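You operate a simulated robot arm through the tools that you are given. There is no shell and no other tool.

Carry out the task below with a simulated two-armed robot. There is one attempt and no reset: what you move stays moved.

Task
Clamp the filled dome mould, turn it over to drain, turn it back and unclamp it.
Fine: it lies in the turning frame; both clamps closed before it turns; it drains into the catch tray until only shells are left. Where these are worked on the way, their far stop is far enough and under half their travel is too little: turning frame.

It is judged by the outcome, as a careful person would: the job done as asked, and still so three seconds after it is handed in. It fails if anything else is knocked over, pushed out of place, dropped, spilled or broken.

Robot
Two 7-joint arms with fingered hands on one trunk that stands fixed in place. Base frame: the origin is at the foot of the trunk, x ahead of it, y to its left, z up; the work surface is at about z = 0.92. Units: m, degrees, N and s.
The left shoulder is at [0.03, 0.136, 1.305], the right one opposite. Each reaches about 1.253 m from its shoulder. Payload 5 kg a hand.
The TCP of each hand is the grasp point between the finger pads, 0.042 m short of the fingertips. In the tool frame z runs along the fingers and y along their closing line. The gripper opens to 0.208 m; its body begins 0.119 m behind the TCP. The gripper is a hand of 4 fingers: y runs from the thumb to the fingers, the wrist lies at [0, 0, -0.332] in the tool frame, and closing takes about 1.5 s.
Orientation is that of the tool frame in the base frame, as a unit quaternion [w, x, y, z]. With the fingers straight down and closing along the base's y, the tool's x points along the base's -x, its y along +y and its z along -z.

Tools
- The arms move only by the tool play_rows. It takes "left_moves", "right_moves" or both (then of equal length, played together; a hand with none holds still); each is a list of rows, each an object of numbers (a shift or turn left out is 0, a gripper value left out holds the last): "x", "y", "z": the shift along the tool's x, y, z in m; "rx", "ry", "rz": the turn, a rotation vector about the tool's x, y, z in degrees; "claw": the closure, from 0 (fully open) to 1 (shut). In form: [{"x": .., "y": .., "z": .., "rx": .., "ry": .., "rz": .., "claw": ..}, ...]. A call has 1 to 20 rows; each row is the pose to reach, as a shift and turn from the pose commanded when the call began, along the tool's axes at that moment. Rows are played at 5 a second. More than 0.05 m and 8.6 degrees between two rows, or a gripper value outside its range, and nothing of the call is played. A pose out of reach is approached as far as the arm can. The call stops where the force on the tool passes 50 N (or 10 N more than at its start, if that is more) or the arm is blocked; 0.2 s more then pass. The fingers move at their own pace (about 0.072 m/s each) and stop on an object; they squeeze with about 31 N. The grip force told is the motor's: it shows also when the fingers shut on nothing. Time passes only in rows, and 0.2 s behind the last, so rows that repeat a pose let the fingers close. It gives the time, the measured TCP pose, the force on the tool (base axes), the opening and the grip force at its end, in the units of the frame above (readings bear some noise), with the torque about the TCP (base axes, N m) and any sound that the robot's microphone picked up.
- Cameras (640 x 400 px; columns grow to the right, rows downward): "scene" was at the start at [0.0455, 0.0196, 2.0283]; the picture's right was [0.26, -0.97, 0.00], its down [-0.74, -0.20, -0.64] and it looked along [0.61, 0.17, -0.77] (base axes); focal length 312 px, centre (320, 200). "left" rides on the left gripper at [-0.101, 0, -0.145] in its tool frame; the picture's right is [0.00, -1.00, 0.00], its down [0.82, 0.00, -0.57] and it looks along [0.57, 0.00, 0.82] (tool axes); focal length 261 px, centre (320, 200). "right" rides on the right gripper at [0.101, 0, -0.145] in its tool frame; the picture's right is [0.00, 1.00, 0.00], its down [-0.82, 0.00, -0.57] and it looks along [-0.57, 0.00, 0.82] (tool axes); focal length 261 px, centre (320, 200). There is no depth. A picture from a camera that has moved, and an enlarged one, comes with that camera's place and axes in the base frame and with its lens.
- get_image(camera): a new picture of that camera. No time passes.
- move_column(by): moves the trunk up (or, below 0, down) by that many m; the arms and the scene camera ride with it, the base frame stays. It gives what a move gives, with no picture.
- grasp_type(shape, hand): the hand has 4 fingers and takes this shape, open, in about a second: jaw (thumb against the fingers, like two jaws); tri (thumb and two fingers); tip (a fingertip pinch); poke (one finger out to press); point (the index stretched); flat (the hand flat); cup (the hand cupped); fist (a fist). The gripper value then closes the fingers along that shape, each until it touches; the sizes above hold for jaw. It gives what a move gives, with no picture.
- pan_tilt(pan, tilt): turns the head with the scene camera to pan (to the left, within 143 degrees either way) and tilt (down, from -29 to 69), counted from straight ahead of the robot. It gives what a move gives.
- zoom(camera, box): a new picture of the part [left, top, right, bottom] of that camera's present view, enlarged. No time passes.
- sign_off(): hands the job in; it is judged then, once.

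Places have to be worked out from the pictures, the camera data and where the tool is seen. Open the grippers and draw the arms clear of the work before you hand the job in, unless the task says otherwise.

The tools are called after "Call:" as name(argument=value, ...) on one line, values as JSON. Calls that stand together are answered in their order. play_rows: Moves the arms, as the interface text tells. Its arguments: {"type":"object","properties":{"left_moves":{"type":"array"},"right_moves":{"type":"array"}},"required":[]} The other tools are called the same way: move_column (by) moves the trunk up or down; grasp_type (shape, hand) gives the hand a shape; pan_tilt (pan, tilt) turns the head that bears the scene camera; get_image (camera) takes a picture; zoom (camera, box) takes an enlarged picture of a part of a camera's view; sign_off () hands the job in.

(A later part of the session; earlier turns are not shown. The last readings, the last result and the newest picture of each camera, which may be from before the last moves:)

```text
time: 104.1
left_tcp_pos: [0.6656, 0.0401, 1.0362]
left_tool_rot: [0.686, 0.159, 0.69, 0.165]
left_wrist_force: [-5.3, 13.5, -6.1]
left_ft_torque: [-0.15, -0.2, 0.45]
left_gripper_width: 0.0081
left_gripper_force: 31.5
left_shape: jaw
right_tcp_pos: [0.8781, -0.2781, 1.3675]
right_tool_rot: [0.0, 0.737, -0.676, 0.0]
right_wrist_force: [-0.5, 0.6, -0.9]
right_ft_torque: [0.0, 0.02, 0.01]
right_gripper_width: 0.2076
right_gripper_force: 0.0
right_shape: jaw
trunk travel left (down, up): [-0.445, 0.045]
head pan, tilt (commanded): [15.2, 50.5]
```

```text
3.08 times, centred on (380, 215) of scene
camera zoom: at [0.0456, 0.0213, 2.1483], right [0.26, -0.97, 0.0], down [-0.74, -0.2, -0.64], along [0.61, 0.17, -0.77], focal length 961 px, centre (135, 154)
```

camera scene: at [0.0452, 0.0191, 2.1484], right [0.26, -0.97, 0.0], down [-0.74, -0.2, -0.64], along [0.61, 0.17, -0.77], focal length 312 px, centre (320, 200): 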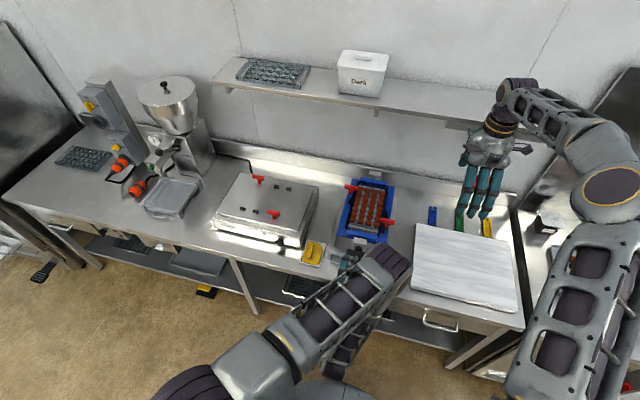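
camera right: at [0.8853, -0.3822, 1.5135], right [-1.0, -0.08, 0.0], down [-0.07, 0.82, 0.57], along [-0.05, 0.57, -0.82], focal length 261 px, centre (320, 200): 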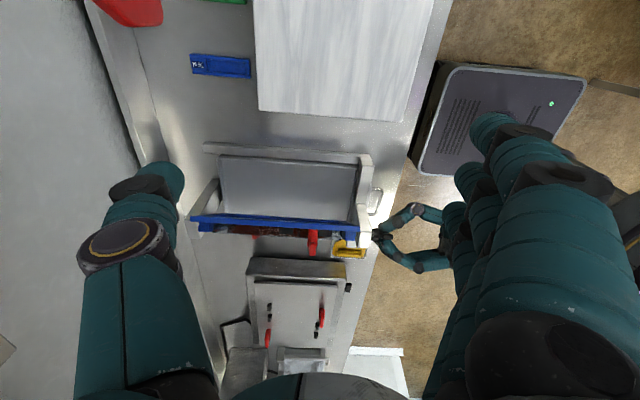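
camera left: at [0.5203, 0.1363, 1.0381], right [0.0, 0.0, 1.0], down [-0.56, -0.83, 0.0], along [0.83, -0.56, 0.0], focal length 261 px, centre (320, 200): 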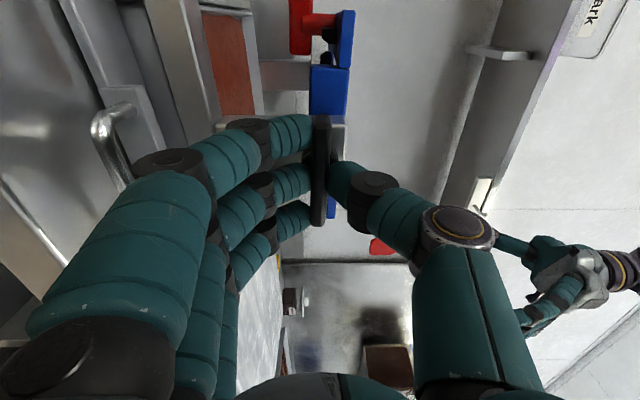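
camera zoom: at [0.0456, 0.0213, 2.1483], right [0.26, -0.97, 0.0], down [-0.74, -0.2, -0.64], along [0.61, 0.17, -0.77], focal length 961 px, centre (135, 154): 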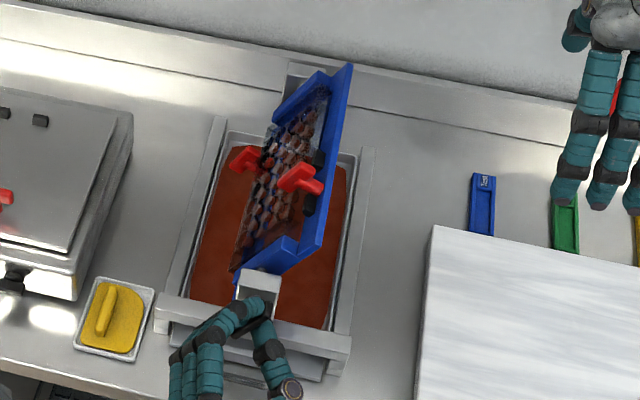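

The mould comes up with hollow shells. I continue toward level.

Call:
play_rows(left_moves=[{"rz": 5, "x": 0.001, "y": 0.0006}, {"rz": 10, "x": 0.0014, "y": 0.0009}, {"rz": 15, "x": 0.0014, "y": 0.0009}, {"rz": 20, "x": 0.0014, "y": 0.0009}, {"rz": 25, "x": 0.0014, "y": 0.0009}, {"rz": 30, "x": 0.0014, "y": 0.0009}, {"rz": 35, "x": 0.0014, "y": 0.0009}, {"rz": 40, "x": 0.0014, "y": 0.0009}])

Call:
zoom(camera="scene", box=[320, 150, 440, 280])

Call:
get_image(camera="left")

```text
time: 105.9
left_tcp_pos: [0.6657, 0.0409, 1.0356]
left_tool_rot: [0.589, 0.385, 0.594, 0.39]
left_wrist_force: [-5.3, 11.7, 11.9]
left_ft_torque: [-0.19, -0.74, 0.26]
left_gripper_width: 0.008
left_gripper_force: 31.2
left_shape: jaw
right_tcp_pos: [0.8772, -0.2799, 1.3697]
right_tool_rot: [0.0, 0.738, -0.675, 0.0]
right_wrist_force: [0.7, -0.5, -0.2]
right_ft_torque: [-0.02, 0.01, 0.04]
right_gripper_width: 0.2078
right_gripper_force: 0.1
right_shape: jaw
trunk travel left (down, up): [-0.445, 0.045]
head pan, tilt (commanded): [15.2, 50.5]
```

```text
3.08 times, centred on (380, 215) of scene
camera zoom: at [0.0441, 0.0209, 2.1484], right [0.26, -0.97, 0.0], down [-0.74, -0.2, -0.64], along [0.61, 0.17, -0.77], focal length 961 px, centre (135, 154)
```

zoom: 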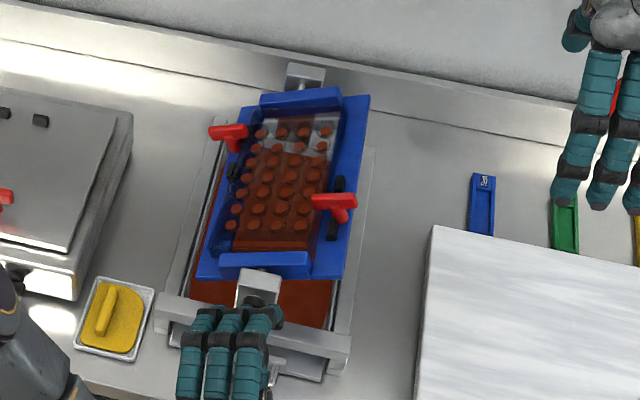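

```text
taken
camera left: at [0.5217, -0.0535, 1.076], right [0.0, -0.4, -0.92], down [-0.58, 0.75, -0.33], along [0.82, 0.53, -0.23], focal length 261 px, centre (320, 200)
```

left: 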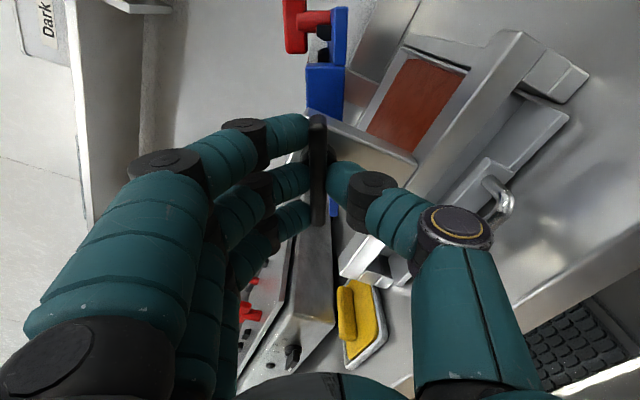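

About 23° to go. I finish the turn to level, pressing slightly to the start stop.

Call:
play_rows(left_moves=[{"rz": 5, "x": 0.0005, "y": 0.0012}, {"rz": 10, "x": 0.0008, "y": 0.0018}, {"rz": 15, "x": 0.0008, "y": 0.0018}, {"rz": 20, "x": 0.0008, "y": 0.0018}, {"rz": 24, "x": 0.0008, "y": 0.0018}, {"rz": 26, "x": 0.0008, "y": 0.0018}, {"rz": 26, "x": 0.0008, "y": 0.0018}])

Call:
zoom(camera="scene", box=[320, 150, 440, 280])

Call:
get_image(camera="left")

Call:
zoom(camera="right", box=[170, 130, 390, 290])

```text
time: 107.5
left_tcp_pos: [0.6644, 0.042, 1.0374]
left_tool_rot: [0.486, 0.509, 0.492, 0.513]
left_wrist_force: [-3.7, 11.8, 8.4]
left_ft_torque: [-0.51, -0.56, 0.03]
left_gripper_width: 0.0081
left_gripper_force: 30.8
left_shape: jaw
right_tcp_pos: [0.8767, -0.2803, 1.3696]
right_tool_rot: [0.0, 0.737, -0.676, 0.0]
right_wrist_force: [0.0, -0.3, -0.1]
right_ft_torque: [0.0, -0.01, 0.01]
right_gripper_width: 0.2076
right_gripper_force: 0.1
right_shape: jaw
trunk travel left (down, up): [-0.445, 0.045]
head pan, tilt (commanded): [15.2, 50.5]
```

```text
3.08 times, centred on (380, 215) of scene
camera zoom: at [0.0444, 0.0209, 2.1484], right [0.26, -0.97, 0.0], down [-0.74, -0.2, -0.64], along [0.61, 0.17, -0.77], focal length 961 px, centre (135, 154)
```

zoom: 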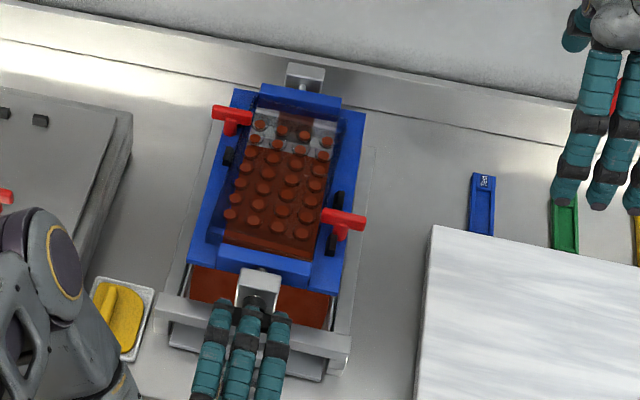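

```text
taken
camera left: at [0.5217, -0.0613, 1.0327], right [0.0, 0.04, -1.0], down [-0.58, 0.81, 0.03], along [0.82, 0.58, 0.02], focal length 261 px, centre (320, 200)
```

left: 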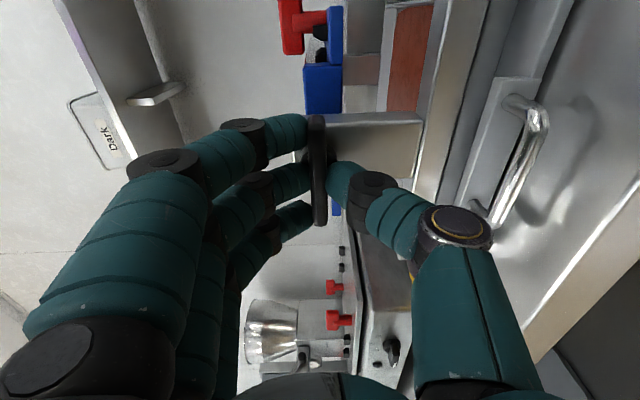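

```text
2.50 times, centred on (280, 210) of right
camera zoom: at [0.8848, -0.3812, 1.5142], right [-1.0, -0.08, 0.0], down [-0.07, 0.82, 0.57], along [-0.05, 0.57, -0.82], focal length 652 px, centre (420, 175)
```

zoom: 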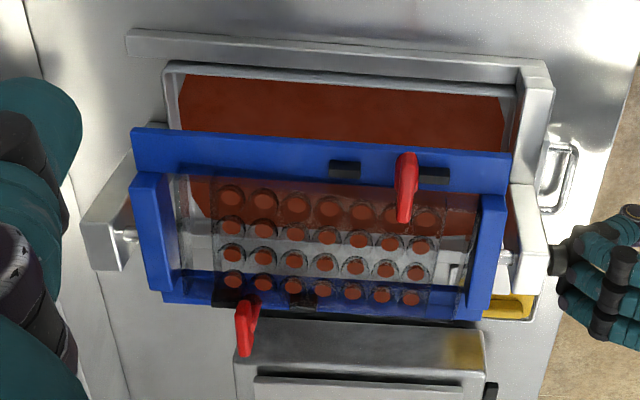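

The cradle is level again at its start stop (torque −0.5 N m). I open the hand and pull straight back from the crank.

Call:
play_rows(left_moves=[{"claw": 0.8}, {"claw": 0.6}, {"claw": 0.6}, {"claw": 0.6}, {"claw": 0.6, "z": -0.02}, {"claw": 0.6, "z": -0.045}, {"claw": 0.6, "z": -0.07}])

Call:
get_image(camera="left")

Call:
zoom(camera="scene", box=[320, 150, 440, 280])

```text
time: 109.1
left_tcp_pos: [0.5959, 0.04, 1.0369]
left_tool_rot: [0.486, 0.509, 0.492, 0.512]
left_wrist_force: [0.9, 0.0, 0.4]
left_ft_torque: [-0.01, 0.02, 0.03]
left_gripper_width: 0.0826
left_gripper_force: 0.1
left_shape: jaw
right_tcp_pos: [0.8778, -0.2821, 1.3691]
right_tool_rot: [0.0, 0.737, -0.676, 0.0]
right_wrist_force: [-1.3, -0.8, 0.5]
right_ft_torque: [0.02, -0.04, 0.03]
right_gripper_width: 0.2079
right_gripper_force: 0.0
right_shape: jaw
trunk travel left (down, up): [-0.445, 0.045]
head pan, tilt (commanded): [15.2, 50.5]
```

```text
taken
camera left: at [0.4522, -0.0629, 1.033], right [0.0, 0.04, -1.0], down [-0.58, 0.81, 0.03], along [0.82, 0.58, 0.02], focal length 261 px, centre (320, 200)
```

left: 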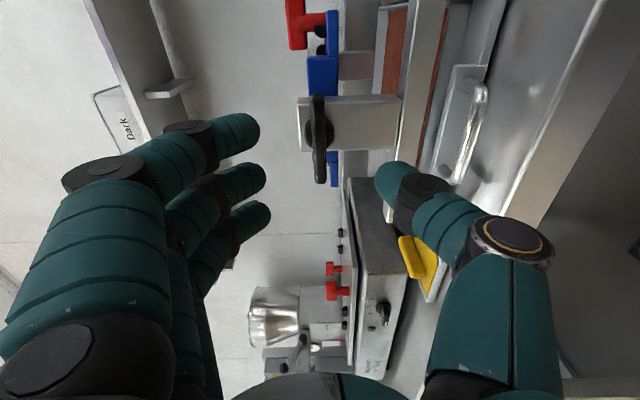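

```text
3.08 times, centred on (380, 215) of scene
camera zoom: at [0.0446, 0.0189, 2.1484], right [0.26, -0.97, 0.0], down [-0.74, -0.2, -0.64], along [0.61, 0.17, -0.77], focal length 961 px, centre (135, 154)
```

zoom: 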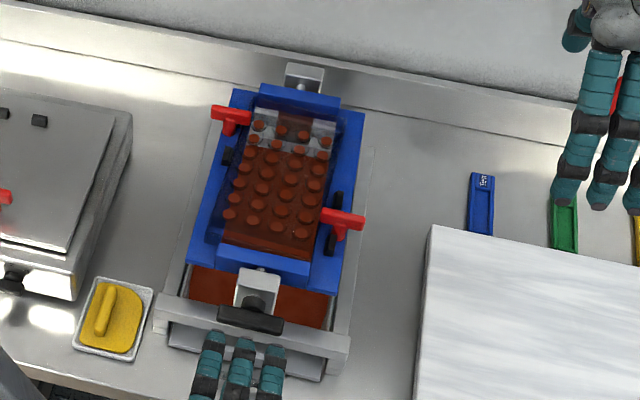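

The cradle stays level and the domes show only shells. Now I unclamp: the right hand returns over the -y clamp with the jaw partly open, aligned to the bar across.

Call:
play_rows(right_moves=[{"x": -0.04, "y": -0.003, "claw": 0.7, "rz": 2}, {"x": -0.08, "y": -0.006, "claw": 0.7, "rz": 4.9}, {"x": -0.12, "y": -0.008, "z": 0.02, "claw": 0.7, "rz": 4.9}, {"x": -0.16, "y": -0.01, "z": 0.05, "claw": 0.7, "rz": 4.9}, {"x": -0.195, "y": -0.012, "z": 0.08, "claw": 0.7, "rz": 4.9}, {"x": -0.2246, "y": -0.0136, "z": 0.11, "claw": 0.7, "rz": 4.9}, {"x": -0.2246, "y": -0.0136, "z": 0.15, "claw": 0.7, "rz": 4.9}, {"x": -0.2246, "y": -0.0136, "z": 0.19, "claw": 0.7, "rz": 4.9}])

Call:
get_image(camera="right")

Call:
zoom(camera="scene", box=[320, 130, 440, 260])

```text
time: 110.9
left_tcp_pos: [0.5968, 0.0416, 1.0356]
left_tool_rot: [0.486, 0.509, 0.493, 0.512]
left_wrist_force: [0.1, 0.1, 0.2]
left_ft_torque: [0.0, -0.01, -0.05]
left_gripper_width: 0.0824
left_gripper_force: 0.0
left_shape: jaw
right_tcp_pos: [0.8742, -0.0555, 1.1799]
right_tool_rot: [0.0, 0.708, -0.707, -0.001]
right_wrist_force: [1.8, 0.7, 1.2]
right_ft_torque: [-0.02, 0.15, -0.03]
right_gripper_width: 0.0628
right_gripper_force: 0.1
right_shape: jaw
trunk travel left (down, up): [-0.445, 0.045]
head pan, tilt (commanded): [15.2, 50.5]
```

```text
taken
camera right: at [0.8739, -0.1559, 1.3244], right [-1.0, 0.0, 0.0], down [0.0, 0.82, 0.57], along [0.0, 0.57, -0.82], focal length 261 px, centre (320, 200)
```

right: 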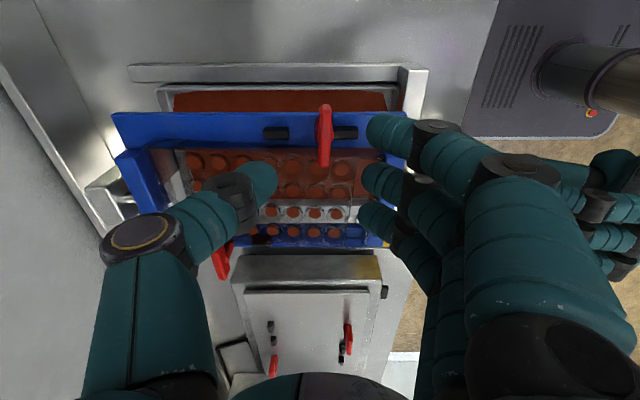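

```text
3.08 times, centred on (380, 195) of scene
camera zoom: at [0.0472, 0.0204, 2.1482], right [0.26, -0.97, 0.0], down [-0.74, -0.2, -0.64], along [0.61, 0.17, -0.77], focal length 961 px, centre (135, 215)
```

zoom: 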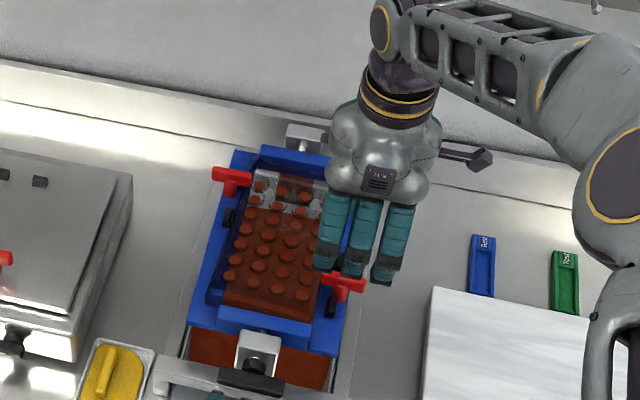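

The bar centre reads (0.869, −0.057). I centre the jaw on it, descend to TCP z≈1.100 and close.

Call:
play_rows(right_moves=[{"x": 0.002, "y": 0.005, "z": 0.03}, {"x": 0.002, "y": 0.005, "z": 0.06}, {"x": 0.002, "y": 0.005, "z": 0.08}, {"x": 0.002, "y": 0.005, "z": 0.08}, {"x": 0.002, "y": 0.005, "z": 0.08, "claw": 0.85}, {"x": 0.002, "y": 0.005, "z": 0.08, "claw": 1}, {"x": 0.002, "y": 0.005, "z": 0.08, "claw": 1}, {"x": 0.002, "y": 0.005, "z": 0.08, "claw": 1}, {"x": 0.002, "y": 0.005, "z": 0.08, "claw": 1}])

Call:
get_image(camera="right")

Call:
zoom(camera="scene", box=[340, 160, 420, 250])

```text
time: 112.9
left_tcp_pos: [0.5963, 0.0405, 1.0364]
left_tool_rot: [0.486, 0.509, 0.493, 0.512]
left_wrist_force: [0.0, 0.3, -0.6]
left_ft_torque: [0.03, 0.03, -0.01]
left_gripper_width: 0.0827
left_gripper_force: 0.0
left_shape: jaw
right_tcp_pos: [0.8672, -0.0587, 1.0971]
right_tool_rot: [0.0, 0.708, -0.707, 0.0]
right_wrist_force: [2.5, -2.5, -0.7]
right_ft_torque: [-0.12, -0.03, -0.04]
right_gripper_width: 0.0061
right_gripper_force: 30.9
right_shape: jaw
trunk travel left (down, up): [-0.445, 0.045]
head pan, tilt (commanded): [15.2, 50.5]
```

```text
taken
camera right: at [0.867, -0.1593, 1.242], right [-1.0, 0.0, 0.0], down [0.0, 0.82, 0.57], along [0.0, 0.57, -0.82], focal length 261 px, centre (320, 200)
```

right: 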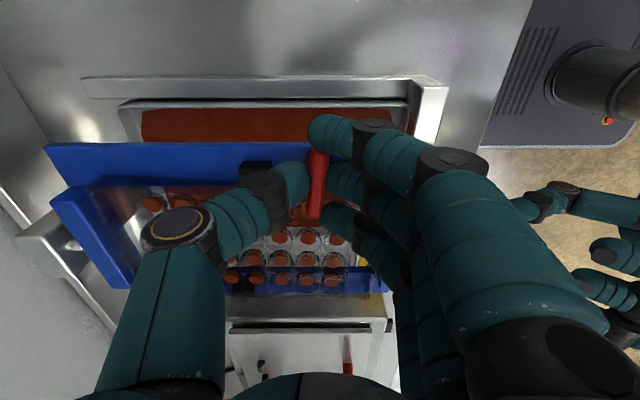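

```text
4.44 times, centred on (380, 205) of scene
camera zoom: at [0.0461, 0.0194, 2.1483], right [0.26, -0.97, 0.0], down [-0.74, -0.2, -0.64], along [0.61, 0.17, -0.77], focal length 1389 px, centre (53, 178)
```

zoom: 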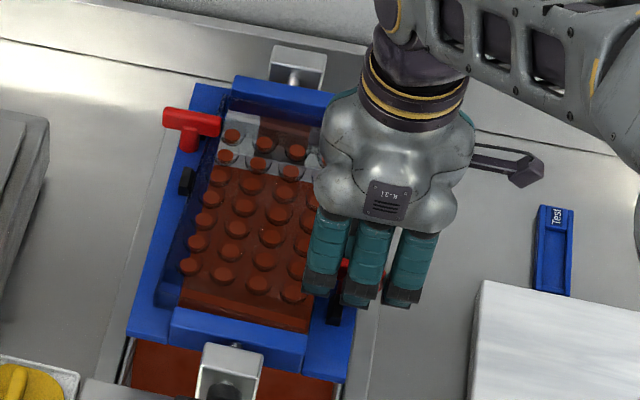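

Gripped with hardly any load. I turn it back clockwise (rz positive), with a small centre shift, first to 45°.

Call:
play_rows(right_moves=[{"rz": 7, "x": -0.0003}, {"rz": 14, "x": -0.0006}, {"rz": 21, "x": -0.0009}, {"rz": 28, "x": -0.0012}, {"rz": 35, "x": -0.0015}, {"rz": 42, "x": -0.0018}, {"rz": 48, "x": -0.002}])

Call:
get_image(camera="right")

```text
time: 114.5
left_tcp_pos: [0.596, 0.0412, 1.0372]
left_tool_rot: [0.485, 0.509, 0.493, 0.512]
left_wrist_force: [0.5, -0.6, 0.1]
left_ft_torque: [-0.01, 0.01, 0.03]
left_gripper_width: 0.0828
left_gripper_force: 0.1
left_shape: jaw
right_tcp_pos: [0.8655, -0.0557, 1.0991]
right_tool_rot: [0.0, -0.359, 0.933, 0.0]
right_wrist_force: [-4.0, 3.4, -3.5]
right_ft_torque: [0.08, 0.19, 0.04]
right_gripper_width: 0.0054
right_gripper_force: 30.9
right_shape: jaw
trunk travel left (down, up): [-0.445, 0.045]
head pan, tilt (commanded): [15.2, 50.5]
```

```text
taken
camera right: at [0.7907, -0.123, 1.2431], right [-0.67, 0.75, 0.0], down [0.61, 0.55, 0.57], along [0.43, 0.38, -0.82], focal length 261 px, centre (320, 200)
```

right: 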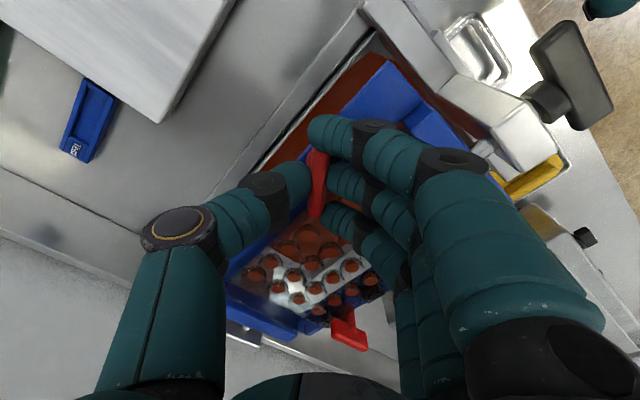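

The T follows with small forces. I finish the turn to bar-along-x, pressing a little past to be on its open stop.

Call:
play_rows(right_moves=[{"rz": 7}, {"rz": 14}, {"rz": 21}, {"rz": 28}, {"rz": 35}, {"rz": 41}, {"rz": 45}, {"rz": 47}])

Call:
get_image(camera="right")

Call:
zoom(camera="scene", box=[340, 160, 420, 250])

```text
time: 116.3
left_tcp_pos: [0.5954, 0.0416, 1.0367]
left_tool_rot: [0.487, 0.508, 0.493, 0.512]
left_wrist_force: [-0.4, 1.0, -0.1]
left_ft_torque: [-0.01, -0.04, -0.03]
left_gripper_width: 0.0829
left_gripper_force: 0.0
left_shape: jaw
right_tcp_pos: [0.8658, -0.054, 1.0999]
right_tool_rot: [0.0, 0.043, 0.999, 0.0]
right_wrist_force: [-10.0, 14.4, -0.7]
right_ft_torque: [0.76, -0.32, 1.14]
right_gripper_width: 0.0052
right_gripper_force: 31.1
right_shape: jaw
trunk travel left (down, up): [-0.445, 0.045]
head pan, tilt (commanded): [15.2, 50.5]
```

```text
taken
camera right: at [0.7648, -0.0455, 1.2436], right [0.09, 1.0, 0.0], down [0.82, -0.07, 0.57], along [0.57, -0.05, -0.82], focal length 261 px, centre (320, 200)
```

right: 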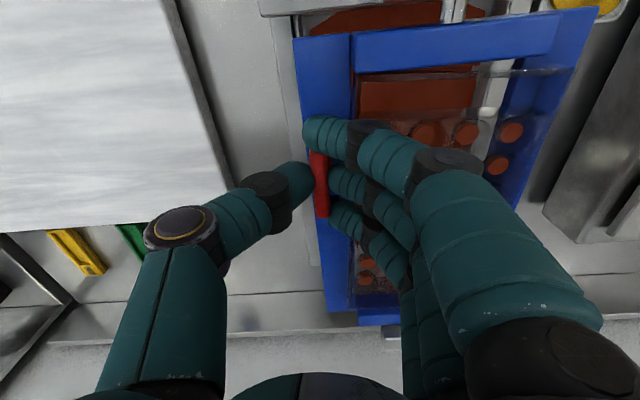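

```text
4.44 times, centred on (380, 205) of scene
camera zoom: at [0.0444, 0.0213, 2.1483], right [0.26, -0.97, 0.0], down [-0.74, -0.2, -0.64], along [0.61, 0.17, -0.77], focal length 1389 px, centre (53, 178)
```

zoom: 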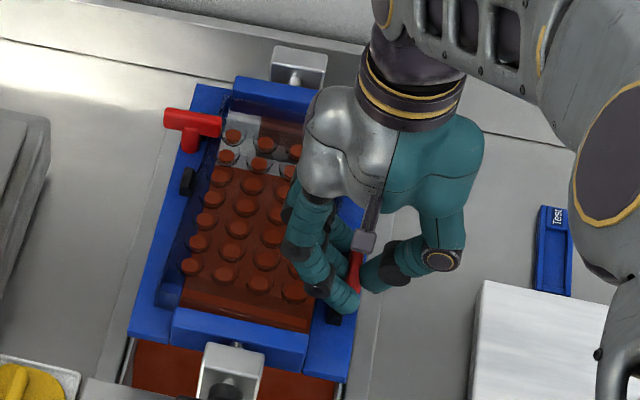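

Torque 1.1 N m: the -y clamp is back on its open stop. I release and lift.

Call:
play_rows(right_moves=[{"claw": 0.85}, {"claw": 0.7}, {"claw": 0.7}, {"claw": 0.7}, {"claw": 0.7, "z": -0.02}, {"claw": 0.7, "z": -0.05}, {"claw": 0.7, "z": -0.09}, {"claw": 0.7, "z": -0.13}])

Call:
zoom(camera="right", box=[270, 20, 430, 220])

Call:
zoom(camera="scene", box=[340, 160, 420, 250])

```text
time: 118.1
left_tcp_pos: [0.5948, 0.0408, 1.0374]
left_tool_rot: [0.487, 0.509, 0.492, 0.512]
left_wrist_force: [-0.2, -0.1, 0.1]
left_ft_torque: [0.0, 0.01, 0.0]
left_gripper_width: 0.0824
left_gripper_force: 0.1
left_shape: jaw
right_tcp_pos: [0.866, -0.0553, 1.2284]
right_tool_rot: [-0.001, 0.042, 0.999, 0.0]
right_wrist_force: [-2.0, -0.1, -1.6]
right_ft_torque: [-0.03, -0.19, 0.04]
right_gripper_width: 0.0616
right_gripper_force: 0.1
right_shape: jaw
trunk travel left (down, up): [-0.445, 0.045]
head pan, tilt (commanded): [15.2, 50.5]
```

```text
2.00 times, centred on (350, 120) of right
camera zoom: at [0.7652, -0.0475, 1.373], right [0.09, 1.0, 0.0], down [0.82, -0.07, 0.57], along [0.57, -0.05, -0.82], focal length 521 px, centre (260, 360)
```

zoom: 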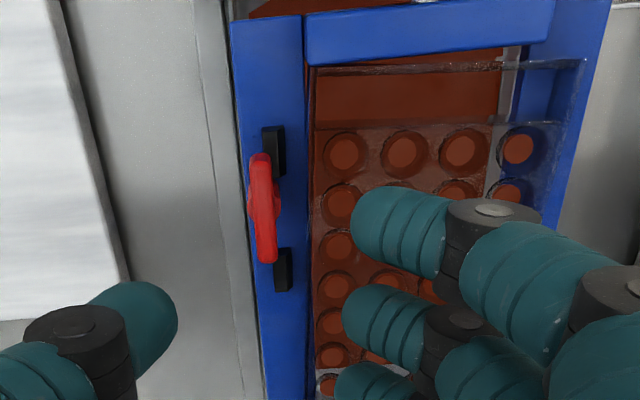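

```text
4.44 times, centred on (380, 205) of scene
camera zoom: at [0.0436, 0.02, 2.1484], right [0.26, -0.97, 0.0], down [-0.74, -0.2, -0.64], along [0.62, 0.17, -0.77], focal length 1389 px, centre (53, 178)
```

zoom: 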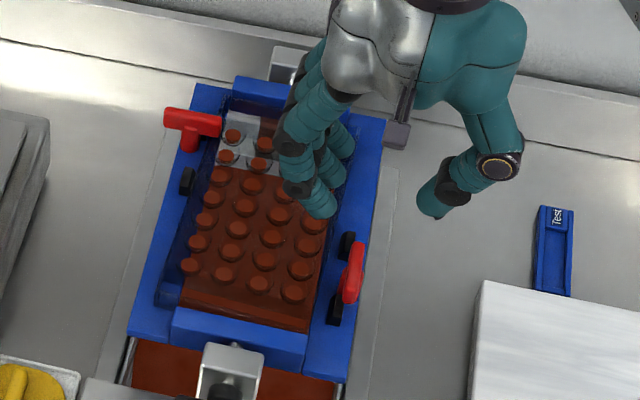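

The -y clamp is open. I take a closer look into the domes to be sure only shells remain before moving on.

Call:
zoom(camera="right", box=[335, 65, 400, 130])

Call:
zoom(camera="scene", box=[360, 185, 400, 230])

```text
6.15 times, centred on (368, 98) of right
camera zoom: at [0.7652, -0.0475, 1.373], right [0.09, 1.0, 0.0], down [0.82, -0.07, 0.57], along [0.57, -0.05, -0.82], focal length 1604 px, centre (28, 831)
```

zoom: 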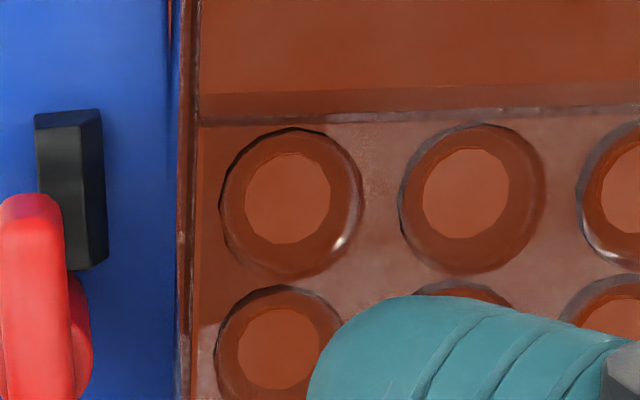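

```text
8.89 times, centred on (380, 208) of scene
camera zoom: at [0.0436, 0.02, 2.1484], right [0.26, -0.97, 0.0], down [-0.74, -0.2, -0.64], along [0.62, 0.17, -0.77], focal length 2778 px, centre (-213, 133)
```

zoom: 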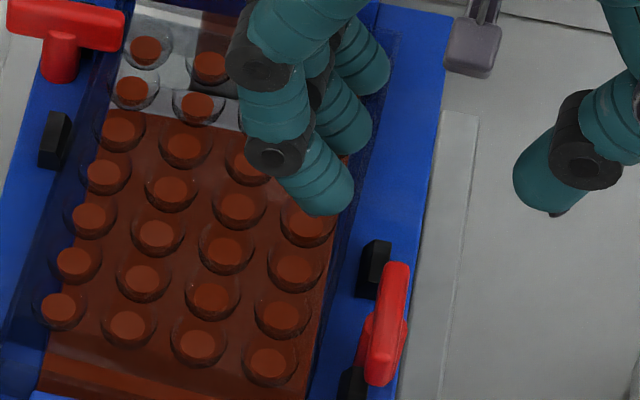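

The domes hold only a thin layer, unchanged since inversion. I now move the right hand aside and bring the left hand up and back to its neutral roll for the +y clamp.

Call:
play_rows(left_moves=[{"y": 0.03}, {"y": 0.06}, {"y": 0.09}, {"y": 0.12}, {"y": 0.15}, {"y": 0.16, "rz": -8}, {"y": 0.16, "rz": -16}, {"y": 0.16, "rz": -24}, {"y": 0.16, "rz": -32}, {"y": 0.16, "rz": -40}, {"y": 0.16, "rz": -48}, {"y": 0.16, "rz": -56}, {"y": 0.16, "rz": -64}, {"y": 0.16, "rz": -72}, {"y": 0.16, "rz": -80}, {"y": 0.16, "rz": -88}, {"y": 0.16, "rz": -92}], right_moves=[{"z": -0.02}, {"z": -0.04}, {"z": -0.05, "y": -0.03}, {"z": -0.05, "y": -0.06}, {"z": -0.05, "y": -0.1}, {"z": -0.05, "y": -0.14}, {"z": -0.05, "y": -0.18}, {"z": -0.05, "y": -0.22}, {"z": -0.05, "y": -0.25}, {"z": -0.05, "y": -0.25}, {"z": -0.05, "y": -0.25}, {"z": -0.05, "y": -0.25}, {"z": -0.05, "y": -0.25}, {"z": -0.05, "y": -0.25}, {"z": -0.05, "y": -0.25}, {"z": -0.05, "y": -0.25}, {"z": -0.05, "y": -0.25}])

Call:
get_image(camera="left")

```text
time: 121.7
left_tcp_pos: [0.5964, 0.0327, 1.1969]
left_tool_rot: [0.706, 0.001, 0.708, 0.005]
left_wrist_force: [0.3, 0.6, 0.1]
left_ft_torque: [0.0, 0.03, -0.01]
left_gripper_width: 0.0827
left_gripper_force: 0.1
left_shape: jaw
right_tcp_pos: [0.8422, -0.3047, 1.2777]
right_tool_rot: [0.0, 0.043, 0.999, 0.0]
right_wrist_force: [-0.3, -0.2, 0.1]
right_ft_torque: [0.03, 0.01, 0.01]
right_gripper_width: 0.0621
right_gripper_force: 0.2
right_shape: jaw
trunk travel left (down, up): [-0.445, 0.045]
head pan, tilt (commanded): [15.2, 50.5]
```

```text
taken
camera left: at [0.4517, 0.0311, 1.2971], right [0.01, -1.0, 0.0], down [-0.57, 0.0, -0.82], along [0.82, 0.01, -0.57], focal length 261 px, centre (320, 200)
```

left: 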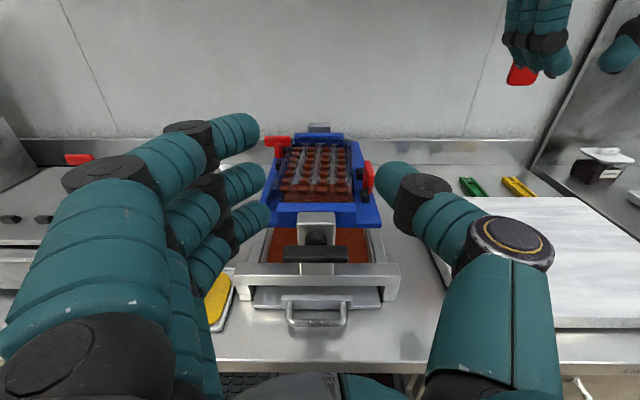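

All is in order: cradle level, crank clear. I tilt the left hand to the 40° forward-down pose while raising it and closing the fingers.

Call:
play_rows(left_moves=[{"ry": 7, "x": -0.016, "y": 0.02, "claw": 0.8}, {"ry": 14, "x": -0.032, "y": 0.04, "claw": 1}, {"ry": 21, "x": -0.048, "y": 0.06, "claw": 1}, {"ry": 28, "x": -0.064, "y": 0.08, "claw": 1}, {"ry": 35, "x": -0.08, "y": 0.1, "claw": 1}, {"ry": 42, "x": -0.096, "y": 0.12, "claw": 1}, {"ry": 50, "x": -0.11, "y": 0.135, "claw": 1}, {"ry": 50, "x": -0.11, "y": 0.135, "claw": 1}])

```text
time: 123.5
left_tcp_pos: [0.595, 0.1661, 1.3079]
left_tool_rot: [0.341, -0.003, 0.94, 0.005]
left_wrist_force: [0.6, 0.4, -0.6]
left_ft_torque: [0.0, 0.01, -0.02]
left_gripper_width: 0.0002
left_gripper_force: 30.3
left_shape: jaw
left hand out of reach, approached as far as the arm can: row 4, 5, 6
right_tcp_pos: [0.8439, -0.3038, 1.2775]
right_tool_rot: [0.001, 0.043, 0.999, 0.0]
right_wrist_force: [-0.2, 0.1, -0.8]
right_ft_torque: [-0.04, 0.03, -0.01]
right_gripper_width: 0.0622
right_gripper_force: 0.0
right_shape: jaw
trunk travel left (down, up): [-0.445, 0.045]
head pan, tilt (commanded): [15.2, 50.5]
```

Pose reached. I move forward above the outer end of the +y clamp bar.

Call:
play_rows(left_moves=[{"x": -0.0256, "z": 0.0371}, {"x": -0.0513, "z": 0.0742}, {"x": -0.0769, "z": 0.1112}, {"x": -0.1025, "z": 0.1483}, {"x": -0.1282, "z": 0.1854}, {"x": -0.1538, "z": 0.2225}, {"x": -0.1794, "z": 0.2595}, {"x": -0.2051, "z": 0.2966}, {"x": -0.2307, "z": 0.3337}, {"x": -0.2307, "z": 0.3337}])

Call:
get_image(camera="left")

Call:
zoom(camera="scene", box=[320, 120, 420, 240])

Call:
get_image(camera="right")

```text
time: 125.7
left_tcp_pos: [0.9851, 0.1717, 1.2003]
left_tool_rot: [0.341, -0.002, 0.94, 0.004]
left_wrist_force: [-0.8, 0.8, 0.8]
left_ft_torque: [-0.04, -0.01, -0.02]
left_gripper_width: 0.0001
left_gripper_force: 31.0
left_shape: jaw
right_tcp_pos: [0.8419, -0.304, 1.2786]
right_tool_rot: [0.0, 0.043, 0.999, 0.0]
right_wrist_force: [-1.1, 1.0, 0.9]
right_ft_torque: [-0.05, -0.06, -0.02]
right_gripper_width: 0.062
right_gripper_force: 0.0
right_shape: jaw
trunk travel left (down, up): [-0.445, 0.045]
head pan, tilt (commanded): [15.2, 50.5]
```

```text
taken
camera left: at [0.9702, 0.1707, 1.3755], right [0.01, -1.0, 0.0], down [-1.0, -0.01, -0.09], along [0.09, 0.01, -1.0], focal length 261 px, centre (320, 200)
```

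left: 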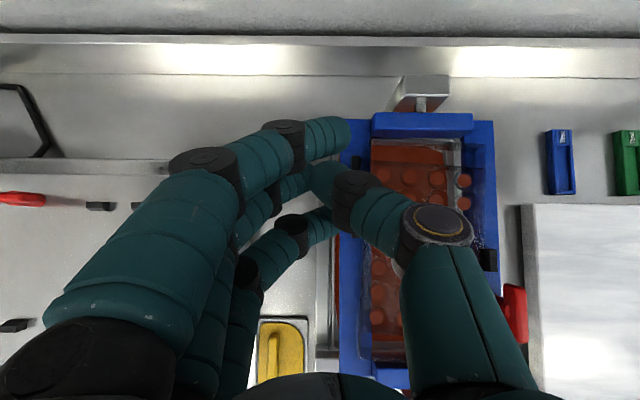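

```text
3.33 times, centred on (370, 180) of scene
camera zoom: at [0.0439, 0.0204, 2.1484], right [0.26, -0.97, 0.0], down [-0.74, -0.2, -0.64], along [0.62, 0.17, -0.77], focal length 1042 px, centre (153, 267)
```

zoom: 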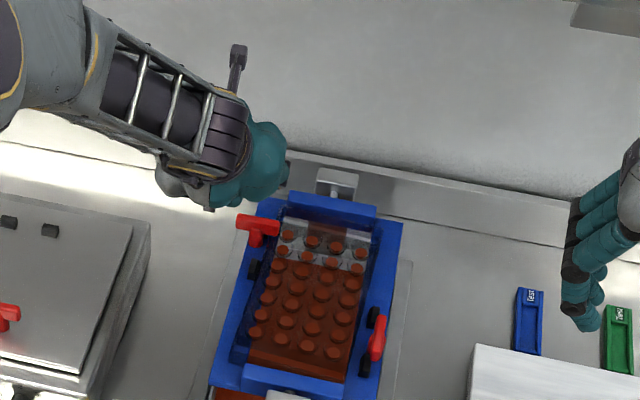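

```text
taken
camera right: at [0.7417, -0.2952, 1.4241], right [0.09, 1.0, 0.0], down [0.82, -0.07, 0.57], along [0.57, -0.05, -0.82], focal length 261 px, centre (320, 200)
```

right: 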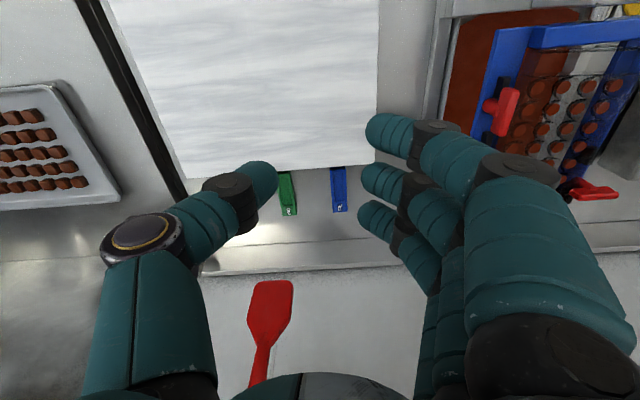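

The +y bar seems a few degrees off exact across; I zoom in to measure its present angle before opening it.

Call:
zoom(camera="scene", box=[335, 170, 375, 210])

Call:
zoom(camera="right", box=[540, 150, 640, 220])

```text
10.00 times, centred on (355, 190) of scene
camera zoom: at [0.0439, 0.0204, 2.1484], right [0.26, -0.97, 0.0], down [-0.74, -0.2, -0.64], along [0.62, 0.17, -0.77], focal length 3125 px, centre (-30, 300)
```

zoom: 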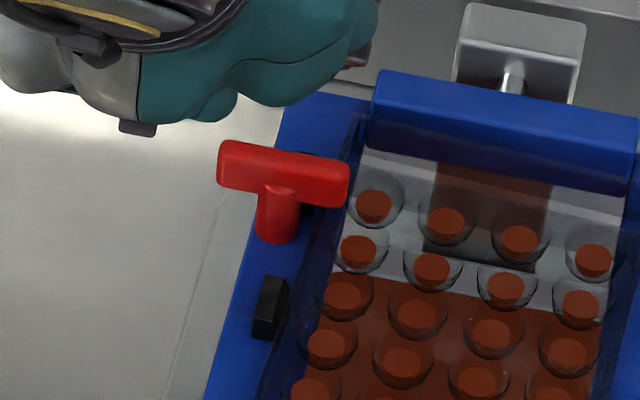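

```text
5.71 times, centred on (590, 185) of right
camera zoom: at [0.7417, -0.2952, 1.4241], right [0.09, 1.0, 0.0], down [0.82, -0.07, 0.57], along [0.57, -0.05, -0.82], focal length 1489 px, centre (-1223, 286)
```

zoom: 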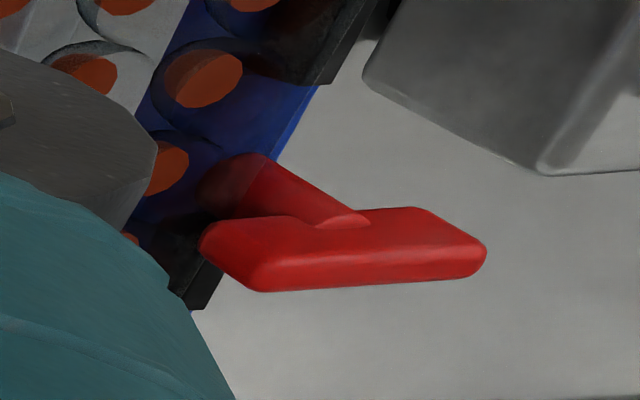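

The bar is in fact parallel to the cradle's end rail, i.e. properly closed at 90°. I lower the ring fingertip on the robot side of its outer end.

Call:
play_rows(left_moves=[{"x": 0.012, "z": 0.016, "y": -0.004}, {"x": 0.025, "z": 0.033, "y": -0.008}, {"x": 0.038, "z": 0.05, "y": -0.008}, {"x": 0.05, "z": 0.0661, "y": -0.008}, {"x": 0.05, "z": 0.0661, "y": -0.008}])

Call:
zoom(camera="left", box=[280, 100, 400, 260])

Call:
zoom(camera="right", box=[500, 100, 640, 260])

Call:
zoom(camera="scene", box=[325, 150, 385, 220])

```text
time: 126.9
left_tcp_pos: [0.9903, 0.1649, 1.1175]
left_tool_rot: [0.341, -0.003, 0.94, 0.005]
left_wrist_force: [-0.8, -0.1, 0.3]
left_ft_torque: [-0.02, -0.01, -0.01]
left_gripper_width: 0.0
left_gripper_force: 31.1
left_shape: jaw
right_tcp_pos: [0.8426, -0.3043, 1.2785]
right_tool_rot: [0.0, 0.043, 0.999, 0.0]
right_wrist_force: [-0.8, -0.5, -0.7]
right_ft_torque: [0.01, -0.05, 0.02]
right_gripper_width: 0.0619
right_gripper_force: 0.0
right_shape: jaw
trunk travel left (down, up): [-0.445, 0.045]
head pan, tilt (commanded): [15.2, 50.5]
```

```text
2.50 times, centred on (340, 180) of left
camera zoom: at [0.9752, 0.1629, 1.2921], right [0.01, -1.0, 0.0], down [-1.0, -0.01, -0.09], along [0.09, 0.01, -1.0], focal length 652 px, centre (270, 250)
```

zoom: 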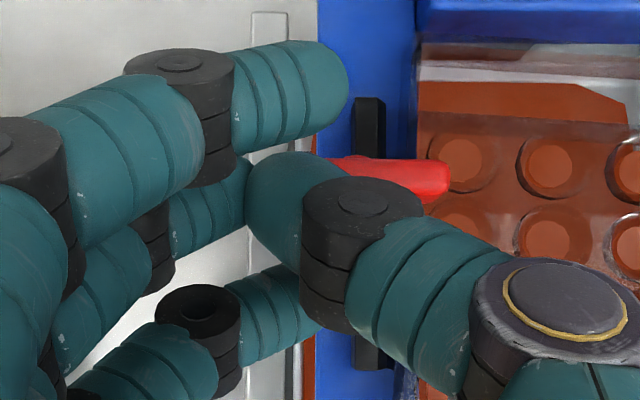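

```text
2.50 times, centred on (570, 180) of right
camera zoom: at [0.7421, -0.2956, 1.4236], right [0.09, 1.0, 0.0], down [0.82, -0.07, 0.57], along [0.57, -0.05, -0.82], focal length 652 px, centre (-305, 250)
```

zoom: 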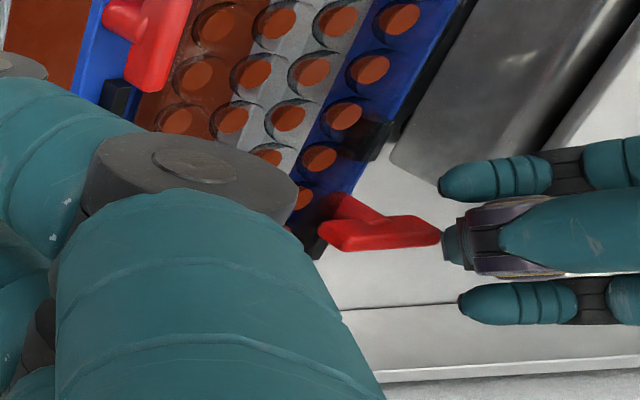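

```text
5.71 times, centred on (355, 185) of scene
camera zoom: at [0.0446, 0.0196, 2.1484], right [0.26, -0.97, 0.0], down [-0.74, -0.2, -0.64], along [0.61, 0.17, -0.77], focal length 1786 px, centre (120, 286)
```

zoom: 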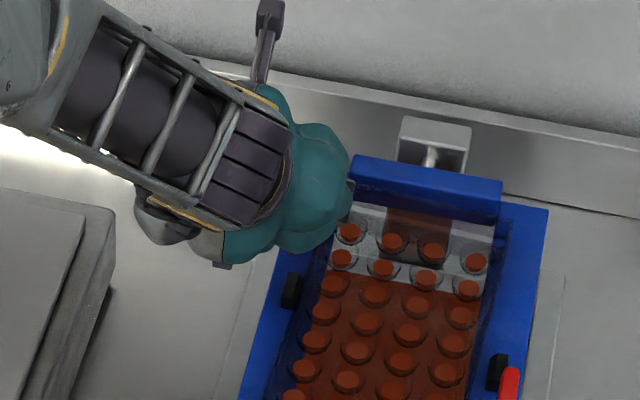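

The ring tip is at about (0.977, 0.153), behind the bar's outer part, with no contact. I push forward (+x) in small steps.

Call:
play_rows(left_moves=[{"y": 0.005}, {"x": -0.0077, "z": 0.0064, "y": 0.006}, {"x": -0.0153, "z": 0.0128, "y": 0.007}, {"x": -0.0215, "z": 0.018, "y": 0.008}, {"x": -0.0276, "z": 0.0231, "y": 0.009}])

Call:
zoom(camera="left", box=[280, 100, 400, 260])

Call:
zoom(camera="right", box=[500, 100, 640, 260])

```text
time: 128.1
left_tcp_pos: [1.0268, 0.173, 1.1159]
left_tool_rot: [0.341, -0.002, 0.94, 0.005]
left_wrist_force: [-0.9, 1.0, 0.3]
left_ft_torque: [0.0, 0.07, -0.03]
left_gripper_width: 0.0
left_gripper_force: 31.2
left_shape: jaw
right_tcp_pos: [0.8441, -0.304, 1.278]
right_tool_rot: [0.0, 0.043, 0.999, 0.0]
right_wrist_force: [0.1, 0.3, 0.0]
right_ft_torque: [0.04, -0.02, 0.02]
right_gripper_width: 0.062
right_gripper_force: 0.0
right_shape: jaw
trunk travel left (down, up): [-0.445, 0.045]
head pan, tilt (commanded): [15.2, 50.5]
```

```text
2.50 times, centred on (340, 180) of left
camera zoom: at [1.0113, 0.172, 1.2915], right [0.01, -1.0, -0.01], down [-1.0, -0.01, -0.09], along [0.09, 0.01, -1.0], focal length 652 px, centre (270, 250)
```

zoom: 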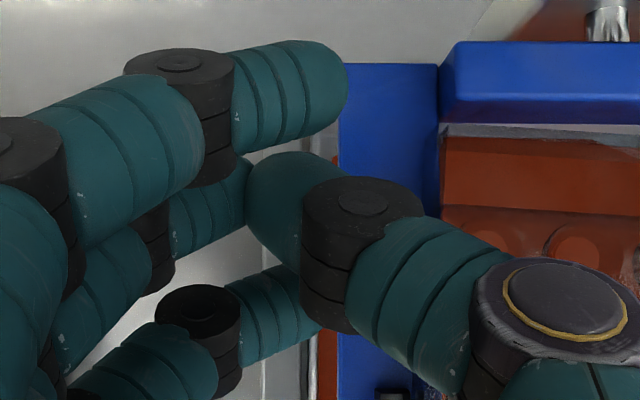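

```text
2.50 times, centred on (570, 180) of right
camera zoom: at [0.7432, -0.296, 1.4228], right [0.09, 1.0, 0.0], down [0.82, -0.07, 0.57], along [0.57, -0.05, -0.82], focal length 652 px, centre (-305, 250)
```

zoom: 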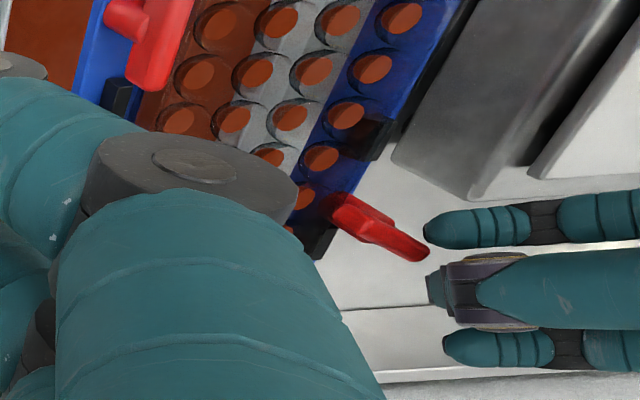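

The bar is turning open (about 30°). I continue along the arc: forward, then slightly inward to its stop.

Call:
play_rows(left_moves=[{"x": -0.0069, "z": 0.0058}, {"x": -0.0138, "z": 0.0115}, {"x": -0.0184, "z": 0.0154, "y": -0.003}, {"x": -0.023, "z": 0.0192, "y": -0.007}, {"x": -0.023, "z": 0.0192, "y": -0.011}])

Call:
zoom(camera="left", box=[280, 100, 400, 260])

Call:
zoom(camera="right", box=[500, 100, 640, 260])

```text
time: 129.3
left_tcp_pos: [1.0559, 0.1647, 1.1169]
left_tool_rot: [0.341, -0.003, 0.94, 0.005]
left_wrist_force: [-0.4, 1.5, 0.6]
left_ft_torque: [0.03, 0.01, -0.04]
left_gripper_width: 0.0
left_gripper_force: 31.1
left_shape: jaw
right_tcp_pos: [0.8427, -0.304, 1.279]
right_tool_rot: [0.0, 0.043, 0.999, 0.0]
right_wrist_force: [-0.1, -0.2, 0.8]
right_ft_torque: [-0.02, 0.0, 0.01]
right_gripper_width: 0.0621
right_gripper_force: 0.0
right_shape: jaw
trunk travel left (down, up): [-0.445, 0.045]
head pan, tilt (commanded): [15.2, 50.5]
```

```text
2.50 times, centred on (340, 180) of left
camera zoom: at [1.0409, 0.1626, 1.2923], right [0.01, -1.0, 0.0], down [-1.0, -0.01, -0.09], along [0.09, 0.01, -1.0], focal length 652 px, centre (270, 250)
```

zoom: 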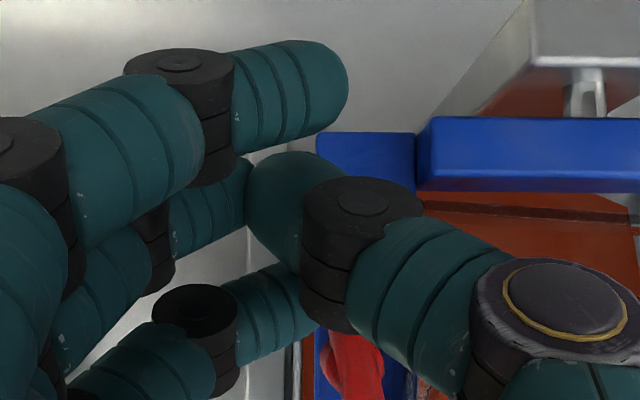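

```text
2.50 times, centred on (570, 180) of right
camera zoom: at [0.7427, -0.2951, 1.4233], right [0.09, 1.0, 0.0], down [0.82, -0.07, 0.57], along [0.57, -0.05, -0.82], focal length 652 px, centre (-305, 250)
```

zoom: 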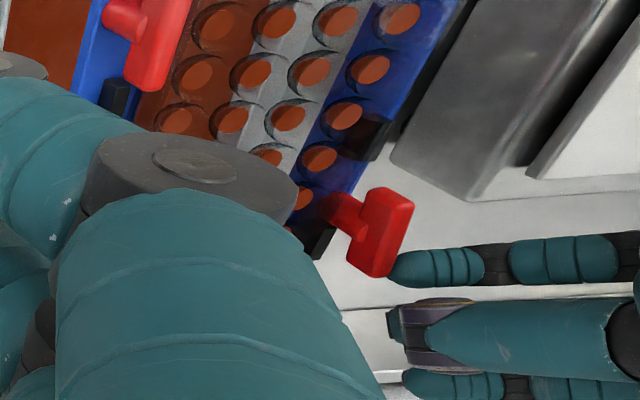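

The bar is about 15° short of its open position. I push the finger a little further inward (−y) until the force rises.

Call:
play_rows(left_moves=[{"y": -0.003}, {"y": -0.006}, {"y": -0.009}, {"y": -0.011}])

Call:
zoom(camera="right", box=[500, 100, 640, 260])

```text
time: 130.3
left_tcp_pos: [1.056, 0.1541, 1.1179]
left_tool_rot: [0.341, -0.003, 0.94, 0.005]
left_wrist_force: [-0.6, 7.6, 2.7]
left_ft_torque: [0.27, 0.11, -0.08]
left_gripper_width: 0.0001
left_gripper_force: 30.9
left_shape: jaw
right_tcp_pos: [0.8433, -0.3026, 1.2786]
right_tool_rot: [0.0, 0.043, 0.999, 0.001]
right_wrist_force: [0.7, -0.2, 0.4]
right_ft_torque: [0.02, -0.03, -0.02]
right_gripper_width: 0.062
right_gripper_force: 0.0
right_shape: jaw
trunk travel left (down, up): [-0.445, 0.045]
head pan, tilt (commanded): [15.2, 50.5]
```

```text
2.50 times, centred on (570, 180) of right
camera zoom: at [0.7425, -0.2946, 1.4235], right [0.09, 1.0, 0.0], down [0.82, -0.07, 0.57], along [0.57, -0.05, -0.82], focal length 652 px, centre (-305, 250)
```

zoom: 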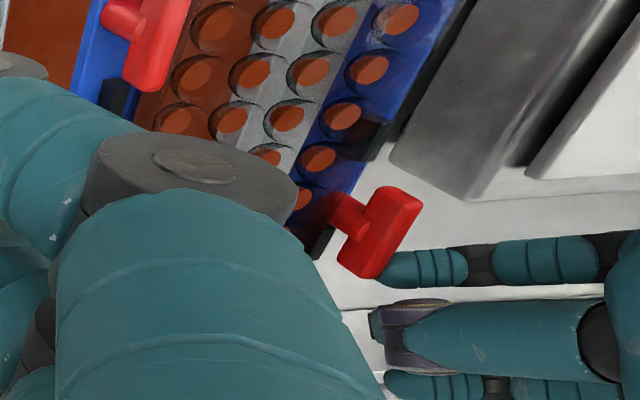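

The force is rising (7.6 N). I press a few millimetres more to be sure it sits on the open stop.

Call:
play_rows(left_moves=[{"y": -0.002}, {"y": -0.003}, {"y": -0.003}])

Call:
zoom(camera="right", box=[540, 140, 620, 220])

```text
time: 131.1
left_tcp_pos: [1.0559, 0.1511, 1.1168]
left_tool_rot: [0.342, -0.004, 0.94, 0.006]
left_wrist_force: [-3.1, 10.3, 5.6]
left_ft_torque: [0.43, 0.18, -0.14]
left_gripper_width: 0.0001
left_gripper_force: 31.2
left_shape: jaw
right_tcp_pos: [0.8431, -0.3036, 1.279]
right_tool_rot: [0.0, 0.043, 0.999, 0.0]
right_wrist_force: [-0.3, 0.5, -1.0]
right_ft_torque: [0.02, 0.02, 0.01]
right_gripper_width: 0.062
right_gripper_force: 0.1
right_shape: jaw
trunk travel left (down, up): [-0.445, 0.045]
head pan, tilt (commanded): [15.2, 50.5]
```

```text
5.00 times, centred on (580, 180) of right
camera zoom: at [0.7421, -0.2948, 1.4237], right [0.09, 1.0, 0.0], down [0.82, -0.07, 0.57], along [0.57, -0.05, -0.82], focal length 1303 px, centre (-980, 300)
```

zoom: 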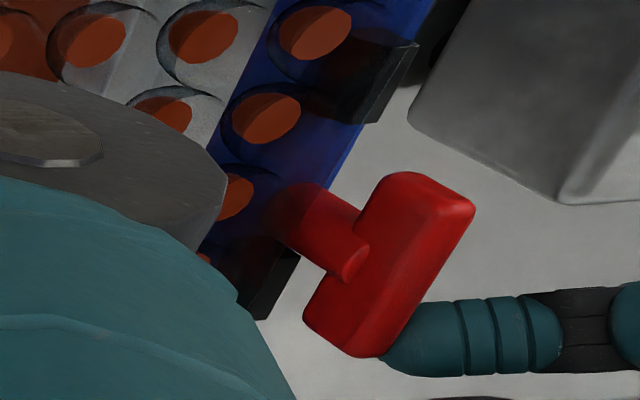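

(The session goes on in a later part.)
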